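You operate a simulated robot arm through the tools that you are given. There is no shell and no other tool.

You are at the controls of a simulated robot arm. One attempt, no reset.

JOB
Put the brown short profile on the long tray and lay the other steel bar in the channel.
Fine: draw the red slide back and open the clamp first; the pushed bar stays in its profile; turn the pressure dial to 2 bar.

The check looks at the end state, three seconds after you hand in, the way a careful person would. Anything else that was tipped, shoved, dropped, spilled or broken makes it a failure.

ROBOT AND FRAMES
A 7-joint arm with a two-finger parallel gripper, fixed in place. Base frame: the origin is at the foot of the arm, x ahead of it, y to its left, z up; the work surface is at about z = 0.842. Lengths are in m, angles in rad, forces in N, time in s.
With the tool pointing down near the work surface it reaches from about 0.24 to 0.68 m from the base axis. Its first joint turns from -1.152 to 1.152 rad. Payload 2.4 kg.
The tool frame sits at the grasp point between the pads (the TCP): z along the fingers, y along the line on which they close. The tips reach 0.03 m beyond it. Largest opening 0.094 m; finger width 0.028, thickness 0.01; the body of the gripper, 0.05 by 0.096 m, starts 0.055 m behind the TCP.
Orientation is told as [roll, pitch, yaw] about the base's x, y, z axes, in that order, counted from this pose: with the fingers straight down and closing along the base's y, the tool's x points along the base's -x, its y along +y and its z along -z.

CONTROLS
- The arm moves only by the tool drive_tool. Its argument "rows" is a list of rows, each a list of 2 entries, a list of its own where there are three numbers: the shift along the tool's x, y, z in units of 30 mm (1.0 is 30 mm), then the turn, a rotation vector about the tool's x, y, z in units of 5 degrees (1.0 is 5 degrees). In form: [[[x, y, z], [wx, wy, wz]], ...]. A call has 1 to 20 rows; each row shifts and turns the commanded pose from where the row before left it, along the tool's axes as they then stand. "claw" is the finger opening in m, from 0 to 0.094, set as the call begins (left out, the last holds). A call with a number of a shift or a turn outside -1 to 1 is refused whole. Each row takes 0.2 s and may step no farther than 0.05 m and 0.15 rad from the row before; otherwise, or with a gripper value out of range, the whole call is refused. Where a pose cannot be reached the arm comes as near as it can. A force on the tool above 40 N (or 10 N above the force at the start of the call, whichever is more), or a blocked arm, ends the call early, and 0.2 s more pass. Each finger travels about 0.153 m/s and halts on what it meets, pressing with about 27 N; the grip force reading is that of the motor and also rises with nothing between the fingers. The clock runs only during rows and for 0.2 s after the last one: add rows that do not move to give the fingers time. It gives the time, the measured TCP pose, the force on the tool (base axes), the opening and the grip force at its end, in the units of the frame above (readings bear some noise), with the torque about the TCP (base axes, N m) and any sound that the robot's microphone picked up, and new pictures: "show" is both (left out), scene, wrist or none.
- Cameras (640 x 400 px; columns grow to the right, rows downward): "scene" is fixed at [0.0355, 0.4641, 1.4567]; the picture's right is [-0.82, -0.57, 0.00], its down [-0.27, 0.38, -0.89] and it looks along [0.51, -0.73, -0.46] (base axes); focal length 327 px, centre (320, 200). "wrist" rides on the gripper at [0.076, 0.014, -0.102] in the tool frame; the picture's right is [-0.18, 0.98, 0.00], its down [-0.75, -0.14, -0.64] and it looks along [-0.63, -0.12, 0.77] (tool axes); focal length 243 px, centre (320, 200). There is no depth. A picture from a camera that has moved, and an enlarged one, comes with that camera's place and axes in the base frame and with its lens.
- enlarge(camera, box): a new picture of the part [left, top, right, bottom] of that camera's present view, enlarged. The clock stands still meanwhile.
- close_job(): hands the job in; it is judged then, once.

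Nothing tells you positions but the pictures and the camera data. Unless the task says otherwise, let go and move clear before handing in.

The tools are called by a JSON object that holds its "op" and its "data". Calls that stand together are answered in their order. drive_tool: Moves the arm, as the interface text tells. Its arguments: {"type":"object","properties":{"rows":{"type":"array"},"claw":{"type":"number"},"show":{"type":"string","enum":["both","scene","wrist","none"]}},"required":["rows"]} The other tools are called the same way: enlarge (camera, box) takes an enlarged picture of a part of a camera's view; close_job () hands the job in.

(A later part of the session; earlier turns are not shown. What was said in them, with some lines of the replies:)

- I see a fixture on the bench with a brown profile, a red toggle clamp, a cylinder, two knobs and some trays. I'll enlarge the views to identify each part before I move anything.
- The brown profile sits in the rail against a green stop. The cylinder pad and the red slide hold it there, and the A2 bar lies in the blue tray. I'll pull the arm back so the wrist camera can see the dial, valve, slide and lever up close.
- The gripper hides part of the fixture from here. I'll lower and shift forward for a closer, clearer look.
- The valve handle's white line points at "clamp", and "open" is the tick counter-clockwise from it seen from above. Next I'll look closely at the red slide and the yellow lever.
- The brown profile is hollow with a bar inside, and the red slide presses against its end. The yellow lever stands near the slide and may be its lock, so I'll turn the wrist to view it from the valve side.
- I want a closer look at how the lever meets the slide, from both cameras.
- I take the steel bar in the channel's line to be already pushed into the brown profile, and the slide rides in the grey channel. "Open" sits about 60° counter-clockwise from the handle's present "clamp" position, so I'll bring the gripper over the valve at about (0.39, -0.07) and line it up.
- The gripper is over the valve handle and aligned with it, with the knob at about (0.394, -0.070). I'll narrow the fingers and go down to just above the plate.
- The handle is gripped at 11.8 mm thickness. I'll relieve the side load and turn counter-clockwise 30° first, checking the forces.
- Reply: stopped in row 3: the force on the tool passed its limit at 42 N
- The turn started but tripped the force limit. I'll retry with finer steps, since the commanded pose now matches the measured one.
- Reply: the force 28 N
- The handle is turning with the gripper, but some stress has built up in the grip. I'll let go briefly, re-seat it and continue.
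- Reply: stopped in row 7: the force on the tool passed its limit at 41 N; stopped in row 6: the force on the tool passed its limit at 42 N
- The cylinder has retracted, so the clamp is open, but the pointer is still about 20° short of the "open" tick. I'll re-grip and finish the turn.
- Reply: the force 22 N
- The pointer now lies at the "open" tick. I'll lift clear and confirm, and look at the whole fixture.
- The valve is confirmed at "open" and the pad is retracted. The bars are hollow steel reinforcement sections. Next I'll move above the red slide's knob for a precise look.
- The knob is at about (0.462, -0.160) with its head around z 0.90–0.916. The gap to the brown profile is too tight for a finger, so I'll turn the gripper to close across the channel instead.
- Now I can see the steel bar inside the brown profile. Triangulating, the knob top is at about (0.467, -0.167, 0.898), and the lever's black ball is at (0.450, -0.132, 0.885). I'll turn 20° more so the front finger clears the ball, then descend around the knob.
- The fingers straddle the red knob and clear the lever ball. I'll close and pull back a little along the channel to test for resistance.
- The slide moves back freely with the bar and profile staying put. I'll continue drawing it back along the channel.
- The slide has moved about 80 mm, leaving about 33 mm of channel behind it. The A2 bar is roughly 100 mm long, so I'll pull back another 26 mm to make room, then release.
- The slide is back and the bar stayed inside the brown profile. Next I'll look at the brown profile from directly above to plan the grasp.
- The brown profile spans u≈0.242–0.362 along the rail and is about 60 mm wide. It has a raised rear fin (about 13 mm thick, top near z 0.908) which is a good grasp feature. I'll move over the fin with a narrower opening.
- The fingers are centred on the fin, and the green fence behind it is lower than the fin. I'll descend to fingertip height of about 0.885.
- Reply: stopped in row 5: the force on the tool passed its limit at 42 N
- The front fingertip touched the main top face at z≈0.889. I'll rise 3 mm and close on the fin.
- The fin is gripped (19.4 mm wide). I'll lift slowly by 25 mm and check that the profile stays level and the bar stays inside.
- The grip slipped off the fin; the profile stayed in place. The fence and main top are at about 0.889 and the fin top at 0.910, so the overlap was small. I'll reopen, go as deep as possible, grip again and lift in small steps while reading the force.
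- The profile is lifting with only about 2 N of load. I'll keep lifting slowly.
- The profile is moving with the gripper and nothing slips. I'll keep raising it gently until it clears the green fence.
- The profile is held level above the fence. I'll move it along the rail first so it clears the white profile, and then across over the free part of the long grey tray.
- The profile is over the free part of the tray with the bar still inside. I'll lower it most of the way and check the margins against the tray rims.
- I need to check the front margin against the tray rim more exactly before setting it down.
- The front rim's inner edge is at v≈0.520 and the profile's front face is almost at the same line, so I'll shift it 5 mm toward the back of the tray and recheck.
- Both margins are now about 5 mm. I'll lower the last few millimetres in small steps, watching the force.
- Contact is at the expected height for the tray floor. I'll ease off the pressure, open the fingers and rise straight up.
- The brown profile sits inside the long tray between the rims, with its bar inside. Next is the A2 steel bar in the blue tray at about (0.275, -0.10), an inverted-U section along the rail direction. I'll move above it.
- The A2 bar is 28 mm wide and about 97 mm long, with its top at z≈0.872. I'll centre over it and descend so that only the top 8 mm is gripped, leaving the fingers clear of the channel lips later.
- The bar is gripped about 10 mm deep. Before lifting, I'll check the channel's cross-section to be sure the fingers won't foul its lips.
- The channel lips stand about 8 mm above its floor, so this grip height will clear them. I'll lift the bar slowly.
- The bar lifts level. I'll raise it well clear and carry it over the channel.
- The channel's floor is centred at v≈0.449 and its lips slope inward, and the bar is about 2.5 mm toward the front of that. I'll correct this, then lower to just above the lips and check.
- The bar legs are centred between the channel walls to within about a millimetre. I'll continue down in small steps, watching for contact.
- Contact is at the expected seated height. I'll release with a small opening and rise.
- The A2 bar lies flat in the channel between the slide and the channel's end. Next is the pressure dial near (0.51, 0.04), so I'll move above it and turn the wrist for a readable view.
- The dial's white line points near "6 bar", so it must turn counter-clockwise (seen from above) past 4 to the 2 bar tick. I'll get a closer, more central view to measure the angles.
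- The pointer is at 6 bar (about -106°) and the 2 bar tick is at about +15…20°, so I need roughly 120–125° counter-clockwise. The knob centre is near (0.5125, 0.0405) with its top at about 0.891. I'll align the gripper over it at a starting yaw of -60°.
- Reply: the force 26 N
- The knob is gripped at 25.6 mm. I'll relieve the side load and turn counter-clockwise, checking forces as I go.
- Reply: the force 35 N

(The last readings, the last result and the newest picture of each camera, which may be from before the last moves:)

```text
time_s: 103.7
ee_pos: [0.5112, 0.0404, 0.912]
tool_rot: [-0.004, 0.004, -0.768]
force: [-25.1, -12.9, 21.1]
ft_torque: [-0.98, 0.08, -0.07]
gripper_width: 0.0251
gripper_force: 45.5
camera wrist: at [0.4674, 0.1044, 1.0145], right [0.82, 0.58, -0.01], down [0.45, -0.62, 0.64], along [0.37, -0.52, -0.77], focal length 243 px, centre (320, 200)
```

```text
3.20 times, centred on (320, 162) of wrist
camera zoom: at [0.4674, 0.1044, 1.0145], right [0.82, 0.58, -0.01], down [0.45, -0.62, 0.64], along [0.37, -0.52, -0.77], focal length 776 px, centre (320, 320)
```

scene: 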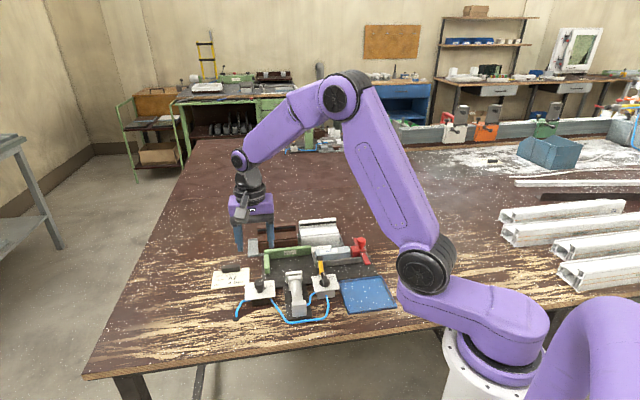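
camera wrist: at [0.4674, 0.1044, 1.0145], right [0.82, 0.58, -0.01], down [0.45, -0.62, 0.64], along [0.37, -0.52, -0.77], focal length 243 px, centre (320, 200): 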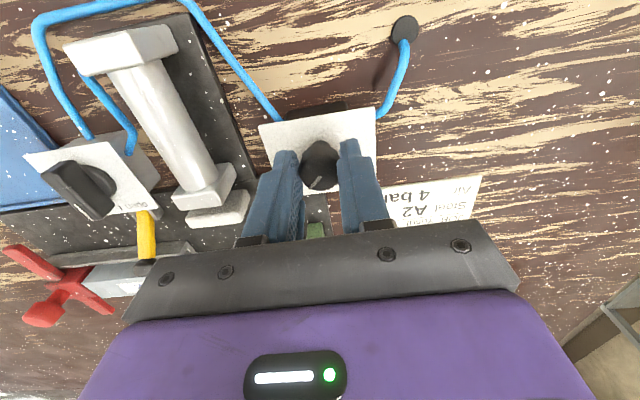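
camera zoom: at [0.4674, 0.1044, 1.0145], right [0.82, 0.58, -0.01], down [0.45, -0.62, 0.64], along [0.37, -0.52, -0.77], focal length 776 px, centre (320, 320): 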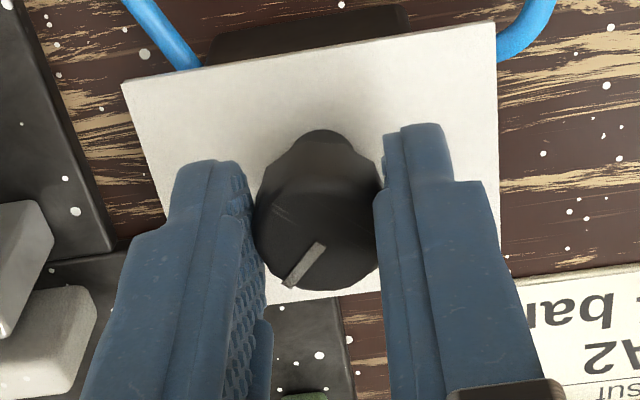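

The knob turns with the gripper. I'll trim the commanded pose to relieve the load and continue.

{"op": "drive_tool", "data": {"rows": [[[0.02, -0.057, -0.043], [0, 0, 0]], [[0, 0, 0], [0, 0, -0.4]], [[0, 0, 0], [0, 0, -0.4]], [[0, 0, 0], [0, 0, -0.4]], [[0, 0, 0], [0, 0, -0.4]], [[0, 0, 0], [0, 0, -0.4]], [[0, 0, 0], [0, 0, -0.4]], [[0, 0, 0], [0, 0, 0]]], "show": "none"}}

```text
time_s: 105.5
ee_pos: [0.5094, 0.0401, 0.9126]
tool_rot: [-0.002, 0.001, -0.556]
force: [-3.5, -5.3, -33.0]
ft_torque: [-0.31, -0.12, -0.01]
gripper_width: 0.0253
gripper_force: 45.3
```

{"op": "drive_tool", "data": {"rows": [[[0, -0.01, 0.027], [0, 0, 0]], [[0, 0, 0], [0, 0, -0.4]], [[0, 0, 0], [0, 0, -0.4]], [[0, 0, 0], [0, 0, -0.4]], [[0, 0, 0], [0, 0, -0.4]], [[0, 0, 0], [0, 0, -0.4]], [[0, 0, 0], [0, 0, 0]]], "show": "none"}}

{"op": "enlarge", "data": {"camera": "wrist", "box": [220, 100, 420, 225]}}

```text
time_s: 107.1
ee_pos: [0.5089, 0.0399, 0.9133]
tool_rot: [-0.002, 0.0, -0.385]
force: [-9.6, -6.5, -19.7]
ft_torque: [-0.18, 0.36, -0.02]
gripper_width: 0.0254
gripper_force: 44.9
```

```text
3.20 times, centred on (320, 162) of wrist
camera zoom: at [0.4459, 0.0822, 1.0145], right [0.54, 0.84, 0.0], down [0.65, -0.41, 0.64], along [0.54, -0.35, -0.77], focal length 776 px, centre (320, 320)
```

zoom: 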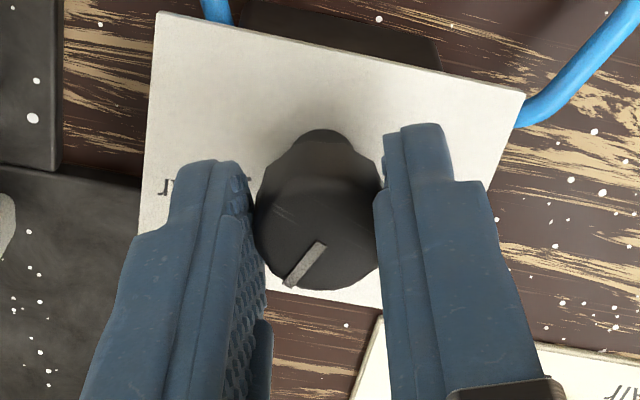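

{"op": "drive_tool", "data": {"rows": [[[0.013, -0.02, 0.015], [0, 0, 0]], [[0, 0, 0], [0, 0, -0.4]], [[0, 0, 0], [0, 0, -0.4]], [[0, 0, 0], [0, 0, -0.4]], [[0, 0, 0], [0, 0, -0.4]], [[0, 0, 0], [0, 0, -0.4]], [[0, 0, 0], [0, 0, -0.4]], [[0, 0, 0], [0, 0, 0]]], "show": "none"}}

```text
time_s: 108.9
ee_pos: [0.5104, 0.0389, 0.9132]
tool_rot: [0.001, 0.001, -0.173]
force: [-16.1, 0.6, -2.6]
ft_torque: [-0.12, -0.06, 0.0]
gripper_width: 0.0253
gripper_force: 45.1
```

{"op": "drive_tool", "data": {"rows": [[[0.033, -0.006, 0], [0, 0, 0]], [[0, 0, 0], [0, 0, -0.4]], [[0, 0, 0], [0, 0, -0.4]], [[0, 0, 0], [0, 0, -0.4]], [[0, 0, 0], [0, 0, -0.4]], [[0, 0, 0], [0, 0, -0.4]], [[0, 0, 0], [0, 0, -0.4]], [[0, 0, 0], [0, 0, 0]]], "show": "none"}}

{"op": "enlarge", "data": {"camera": "wrist", "box": [220, 100, 420, 225]}}

```text
time_s: 110.7
ee_pos: [0.51, 0.0382, 0.9127]
tool_rot: [0.001, -0.003, 0.036]
force: [-4.1, -7.4, -4.8]
ft_torque: [-0.21, -0.77, 0.02]
gripper_width: 0.0256
gripper_force: 44.9
```

```text
3.20 times, centred on (320, 162) of wrist
camera zoom: at [0.434, 0.051, 1.0143], right [0.15, 0.99, 0.0], down [0.76, -0.11, 0.64], along [0.64, -0.1, -0.77], focal length 776 px, centre (320, 320)
```

zoom: 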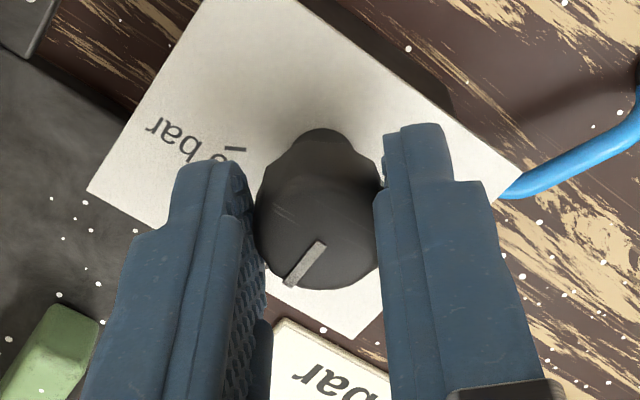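

{"op": "drive_tool", "data": {"rows": [[[0.01, -0.015, 0.004], [0, 0, 0]], [[0, 0, 0], [0, 0, -0.4]], [[0, 0, 0], [0, 0, -0.4]], [[0, 0, 0], [0, 0, -0.4]], [[0, 0, 0], [0, 0, -0.4]], [[0, 0, 0], [0, 0, -0.4]], [[0, 0, 0], [0, 0, -0.4]], [[0, 0, 0], [0, 0, 0]]], "show": "none"}}

```text
time_s: 112.5
ee_pos: [0.5101, 0.0383, 0.9122]
tool_rot: [0.0, -0.005, 0.246]
force: [5.7, -9.8, 6.9]
ft_torque: [-0.56, 0.83, -0.02]
gripper_width: 0.0254
gripper_force: 45.3
```

{"op": "drive_tool", "data": {"rows": [[[-0.008, -0.023, -0.005], [0, 0, 0]], [[0, 0, 0], [0, 0, -0.4]], [[0, 0, 0], [0, 0, -0.4]], [[0, 0, 0], [0, 0, -0.4]], [[0, 0, 0], [0, 0, -0.4]], [[0, 0, 0], [0, 0, -0.4]], [[0, 0, 0], [0, 0, -0.4]], [[0, 0, 0], [0, 0, 0]]], "show": "none"}}

```text
time_s: 114.3
ee_pos: [0.5097, 0.0386, 0.9133]
tool_rot: [-0.001, -0.001, 0.455]
force: [13.3, -14.5, 0.8]
ft_torque: [-0.82, 0.41, -0.05]
gripper_width: 0.0254
gripper_force: 45.3
```

{"op": "drive_tool", "data": {"rows": [[[-0.013, -0.04, 0], [0, 0, 0]], [[0, 0, 0], [0, 0, -0.4]], [[0, 0, 0], [0, 0, -0.4]], [[0, 0, 0], [0, 0, -0.4]], [[0, 0, 0], [0, 0, -0.4]], [[0, 0, 0], [0, 0, -0.4]], [[0, 0, 0], [0, 0, -0.4]], [[0, 0, 0], [0, 0, 0]]], "show": "none"}}

{"op": "enlarge", "data": {"camera": "wrist", "box": [220, 100, 420, 225]}}

{"op": "enlarge", "data": {"camera": "scene", "box": [222, 255, 302, 305]}}

```text
time_s: 116.1
ee_pos: [0.5105, 0.0372, 0.9128]
tool_rot: [-0.001, -0.003, 0.662]
force: [12.0, -7.5, 4.4]
ft_torque: [-0.8, 0.38, -0.04]
gripper_width: 0.0254
gripper_force: 45.0
```

```text
3.20 times, centred on (320, 162) of wrist
camera zoom: at [0.4423, 0.0024, 1.0144], right [-0.46, 0.89, 0.0], down [0.68, 0.35, 0.64], along [0.57, 0.3, -0.77], focal length 776 px, centre (320, 320)
```

zoom: 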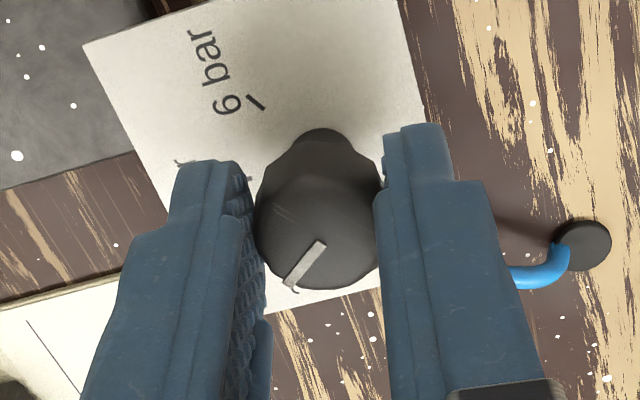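

```text
8.00 times, centred on (262, 280) of scene
camera zoom: at [0.0358, 0.464, 1.4568], right [-0.82, -0.57, 0.0], down [-0.27, 0.38, -0.89], along [0.51, -0.73, -0.47], focal length 2619 px, centre (784, -440)
```

zoom: 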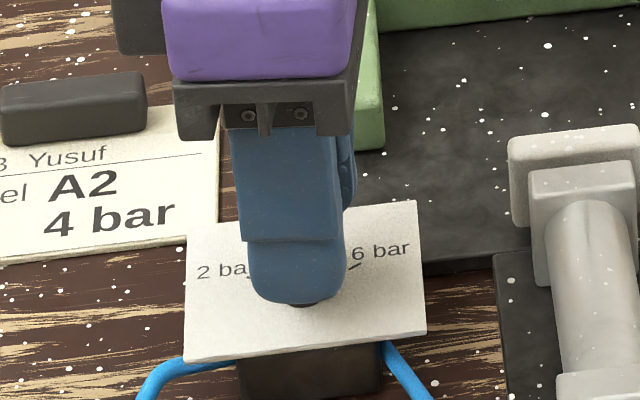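

{"op": "drive_tool", "data": {"rows": [[[-0.01, -0.03, -0.003], [0, 0, 0]], [[0, 0, 0], [0, 0, -0.4]], [[0, 0, 0], [0, 0, -0.4]], [[0, 0, 0], [0, 0, -0.4]], [[0, 0, 0], [0, 0, -0.4]], [[0, 0, 0], [0, 0, -0.4]], [[0, 0, 0], [0, 0, -0.4]], [[0, 0, 0], [0, 0, 0]]], "show": "none"}}

```text
time_s: 117.9
ee_pos: [0.5114, 0.0374, 0.9132]
tool_rot: [-0.002, -0.003, 0.873]
force: [1.0, -3.8, 22.5]
ft_torque: [-0.85, 0.63, 0.03]
gripper_width: 0.0253
gripper_force: 45.5
```

{"op": "drive_tool", "data": {"rows": [[[0, -0.005, -0.015], [0, 0, 0]], [[0, 0, 0], [0, 0, -0.4]], [[0, 0, 0], [0, 0, -0.4]], [[0, 0, 0], [0, 0, -0.4]], [[0, 0, 0], [0, 0, -0.4]], [[0, 0, 0], [0, 0, 0]]], "show": "none"}}

{"op": "drive_tool", "data": {"rows": [[[0, 0, 0], [0, 0, 0]], [[0, 0, 0], [0, 0, 0]], [[0, 0, -0.5], [0, 0, 0]], [[0, 0, -0.5], [0, 0, 0]], [[0, 0, -0.5], [0, 0, 0]], [[0, 0, -0.5], [0, 0, 0]], [[0, 0, 0], [0, 0, 0]]], "claw": 0.05}}

{"op": "enlarge", "data": {"camera": "wrist", "box": [240, 90, 400, 190]}}

{"op": "enlarge", "data": {"camera": "scene", "box": [230, 265, 294, 305]}}

```text
time_s: 119.3
ee_pos: [0.5124, 0.0368, 0.9117]
tool_rot: [-0.001, -0.002, 1.015]
force: [1.3, 3.0, 16.6]
ft_torque: [-0.7, 0.59, 0.03]
gripper_width: 0.0255
gripper_force: 44.9
```

```text
time_s: 120.9
ee_pos: [0.5115, 0.0368, 0.9736]
tool_rot: [-0.001, 0.001, 1.013]
force: [-0.2, -0.3, -0.2]
ft_torque: [0.0, 0.04, 0.01]
gripper_width: 0.05
gripper_force: 0.1
camera wrist: at [0.4593, -0.0192, 1.0743], right [-0.74, 0.68, 0.0], down [0.52, 0.56, 0.64], along [0.44, 0.47, -0.77], focal length 243 px, centre (320, 200)
```

scene: 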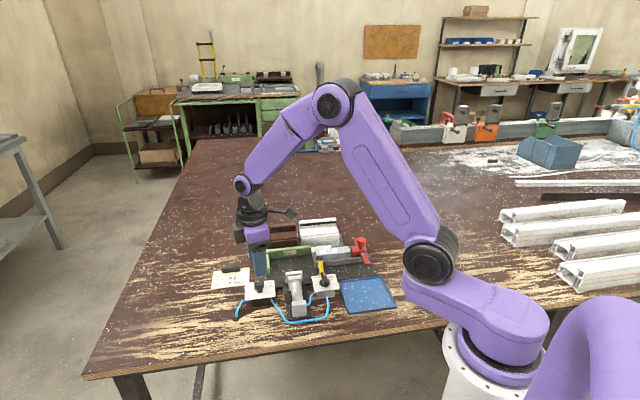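
wrist: 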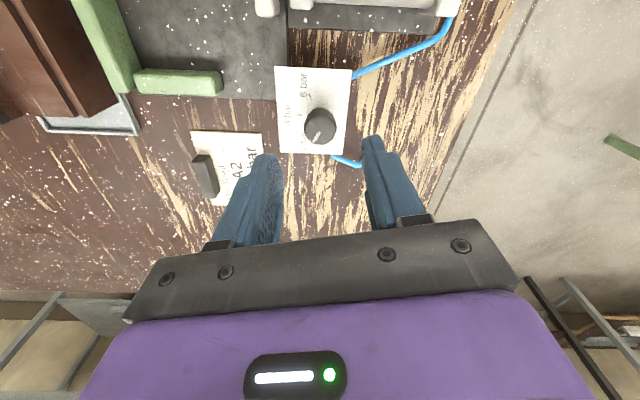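

```text
4.00 times, centred on (320, 140) of wrist
camera zoom: at [0.4593, -0.0192, 1.0743], right [-0.74, 0.68, 0.0], down [0.52, 0.56, 0.64], along [0.44, 0.47, -0.77], focal length 970 px, centre (320, 440)
```

zoom: 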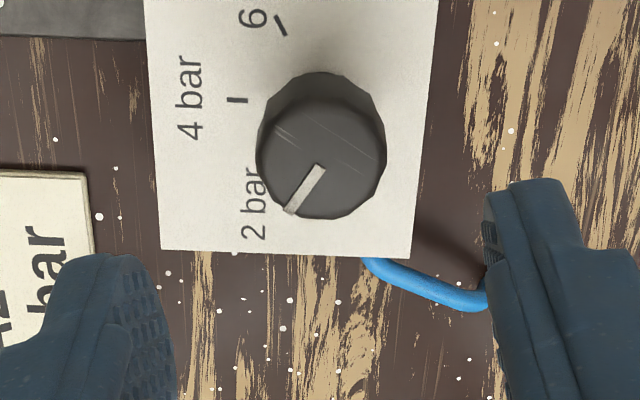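

```text
10.00 times, centred on (262, 285) of scene
camera zoom: at [0.0355, 0.4641, 1.4567], right [-0.82, -0.57, 0.0], down [-0.27, 0.38, -0.89], along [0.51, -0.73, -0.46], focal length 3274 px, centre (900, -650)
```

zoom: 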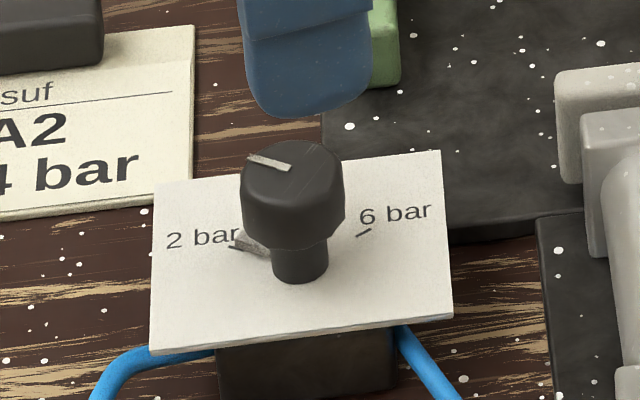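

The dial is now close to 2 bar. I'll turn the wrist to see the 2-bar tick and the pointer together and verify the exact alignment.

{"op": "drive_tool", "data": {"rows": [[[0, 0, 0], [0, 0, 1]], [[0, 0, 0], [0, 0, 1]], [[0, 0, 0], [0, 0, 1]], [[0, 0, 0], [0, 0, 1]], [[0, 0, 0], [0, 0, 1]], [[0, 0, 0], [0, 0, 1]], [[0, 0, 0], [0, 0, 1]], [[0, 0, 0], [0, 0, 1]], [[0, 0, 0], [0, 0, 1]], [[0, 0, 0], [0, 0, 1]], [[0, 0, 0], [0, 0, 1]], [[0, 0, 0], [0, 0, 1]], [[0, 0, 0], [0, 0, 1]], [[0, 0, 0], [0, 0, 1]], [[0, 0, 0], [0, 0, 1]], [[0, 0, 0], [0, 0, 1]], [[0, 0, 0], [0, 0, 1]], [[0, 0, 0], [0, 0, 1]], [[0, 0, 0], [0, 0, 1]], [[0, 0, 0], [0, 0, 1]]], "show": "wrist"}}

{"op": "enlarge", "data": {"camera": "wrist", "box": [256, 90, 384, 170]}}

{"op": "enlarge", "data": {"camera": "scene", "box": [246, 272, 278, 292]}}

```text
time_s: 125.1
ee_pos: [0.5125, 0.0386, 0.9725]
tool_rot: [0.001, 0.0, -0.735]
force: [0.6, -0.6, 0.3]
ft_torque: [-0.02, 0.03, -0.04]
gripper_width: 0.0499
gripper_force: 0.0
camera wrist: at [0.4652, 0.0998, 1.0742], right [0.8, 0.61, 0.0], down [0.46, -0.61, 0.64], along [0.39, -0.51, -0.77], focal length 243 px, centre (320, 200)
```

wrist: 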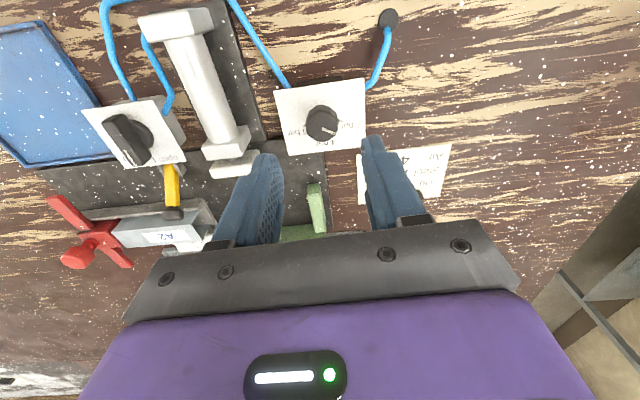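

```text
5.00 times, centred on (320, 130) of wrist
camera zoom: at [0.4652, 0.0998, 1.0742], right [0.8, 0.61, 0.0], down [0.46, -0.61, 0.64], along [0.39, -0.51, -0.77], focal length 1213 px, centre (320, 550)
```

zoom: 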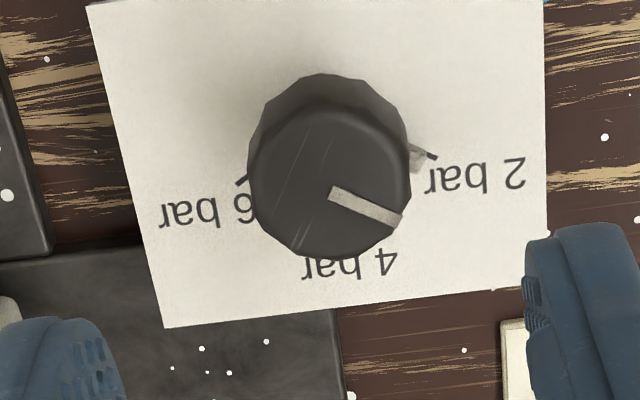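

```text
16.00 times, centred on (262, 282) of scene
camera zoom: at [0.0355, 0.4641, 1.4567], right [-0.82, -0.57, 0.0], down [-0.27, 0.38, -0.89], along [0.51, -0.73, -0.46], focal length 5238 px, centre (1248, -1112)
```

zoom: 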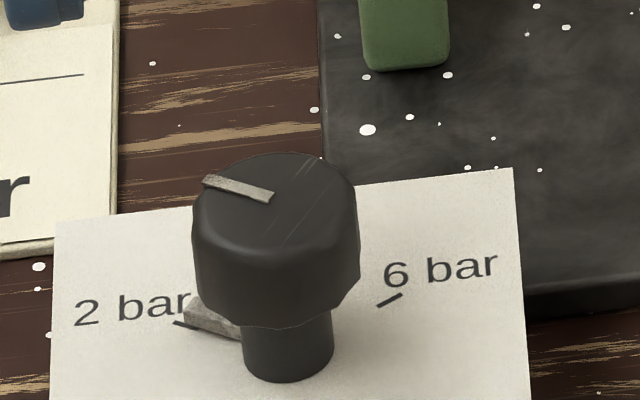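

The pointer (about 14°) lines up with the 2 bar tick (about 14–15°). I'll raise the arm clear and do a final check of everything.

{"op": "drive_tool", "data": {"rows": [[[0, 0, -1], [0, 0, 0]], [[0, 0, -1], [0, 0, 0]], [[0.5, 0, -1], [0, 0, 0]], [[1, 0, -1], [0, 0, 0]], [[1, 0, -1], [0, 0, 0]], [[0, 0, 0], [0, 0, 0]]]}}

{"op": "enlarge", "data": {"camera": "scene", "box": [200, 210, 408, 340]}}

{"op": "enlarge", "data": {"camera": "scene", "box": [240, 215, 368, 295]}}

{"op": "enlarge", "data": {"camera": "wrist", "box": [120, 40, 440, 240]}}

```text
time_s: 126.5
ee_pos: [0.4572, 0.0876, 1.1253]
tool_rot: [0.0, 0.0, -0.734]
force: [-0.1, 0.2, 0.1]
ft_torque: [-0.04, 0.0, 0.0]
gripper_width: 0.05
gripper_force: 0.1
camera wrist: at [0.4107, 0.1487, 1.2273], right [0.79, 0.61, 0.0], down [0.47, -0.61, 0.64], along [0.39, -0.51, -0.77], focal length 243 px, centre (320, 200)
```

scene: 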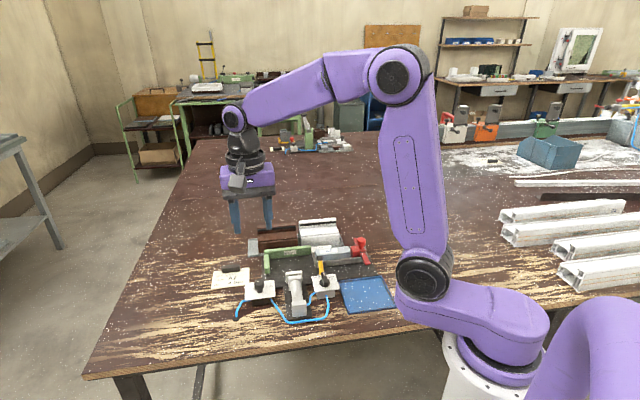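
wrist: 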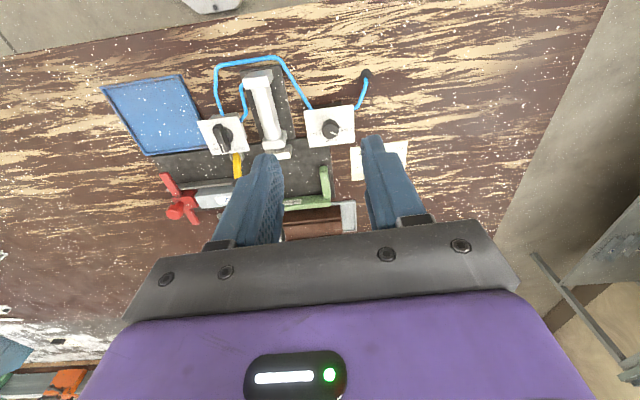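

```text
3.08 times, centred on (304, 275) of scene
camera zoom: at [0.0355, 0.4641, 1.4567], right [-0.82, -0.57, 0.0], down [-0.27, 0.38, -0.89], along [0.51, -0.73, -0.46], focal length 1007 px, centre (369, -31)
```

zoom: 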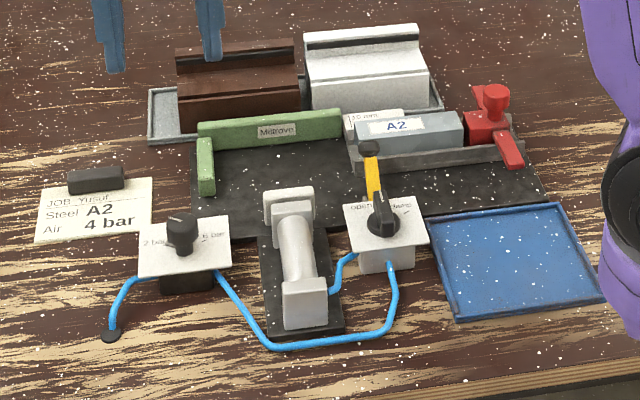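

```text
5.00 times, centred on (304, 255) of scene
camera zoom: at [0.0355, 0.4641, 1.4567], right [-0.82, -0.57, 0.0], down [-0.27, 0.38, -0.89], along [0.51, -0.73, -0.46], focal length 1637 px, centre (400, -75)
```

zoom: 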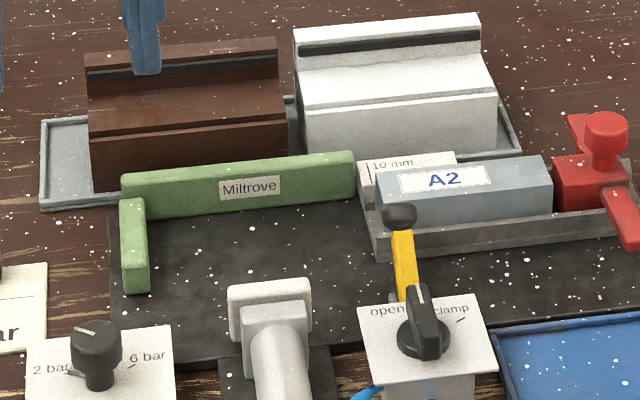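

```text
2.00 times, centred on (280, 140) of wrist
camera zoom: at [0.4107, 0.1487, 1.2273], right [0.79, 0.61, 0.0], down [0.47, -0.61, 0.64], along [0.39, -0.51, -0.77], focal length 485 px, centre (400, 320)
```

zoom: 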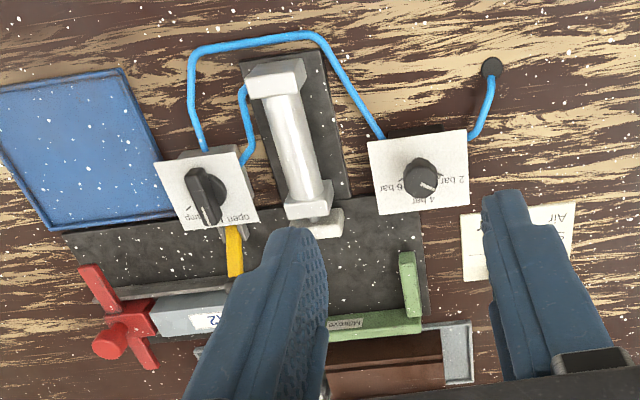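

The views show every step in place: the brown profile is on the long tray (its bar was still inside when last seen), and the A2 bar lies in the channel. The red slide is drawn back, the clamp valve is at "open" with the pad retracted, and the dial points to 2 bar. Nothing else looks disturbed and the arm is clear, so I'm handing in.

{"op": "close_job", "data": {}}

```text
The job is handed in.
```

I handed the job in with everything in place. I don't have the check's verdict.

- **Red slide:** drawn back about 100 mm along the channel and left there.
- **Clamp:** the valve handle is on the "open" tick and the pad has retracted from the profile.
- **Brown profile:** it sits on the long grey tray, between the rims and beside the white profile. My first grip slipped off while lifting it, but it stayed in the fixture and the second grip held. Its bar was still inside when I last looked, just before setting it down.
- **A2 steel bar:** it lies flat in the channel, between the slide and the channel's end. I took this to be "the other steel bar", since it matches the job card.
- **Pressure dial:** turned from 6 bar to 2 bar, with the pointer within about 1° of the tick.

I didn't touch the yellow lever. It did not block the slide. In the last pictures nothing else looked moved, and the arm is clear of the work.
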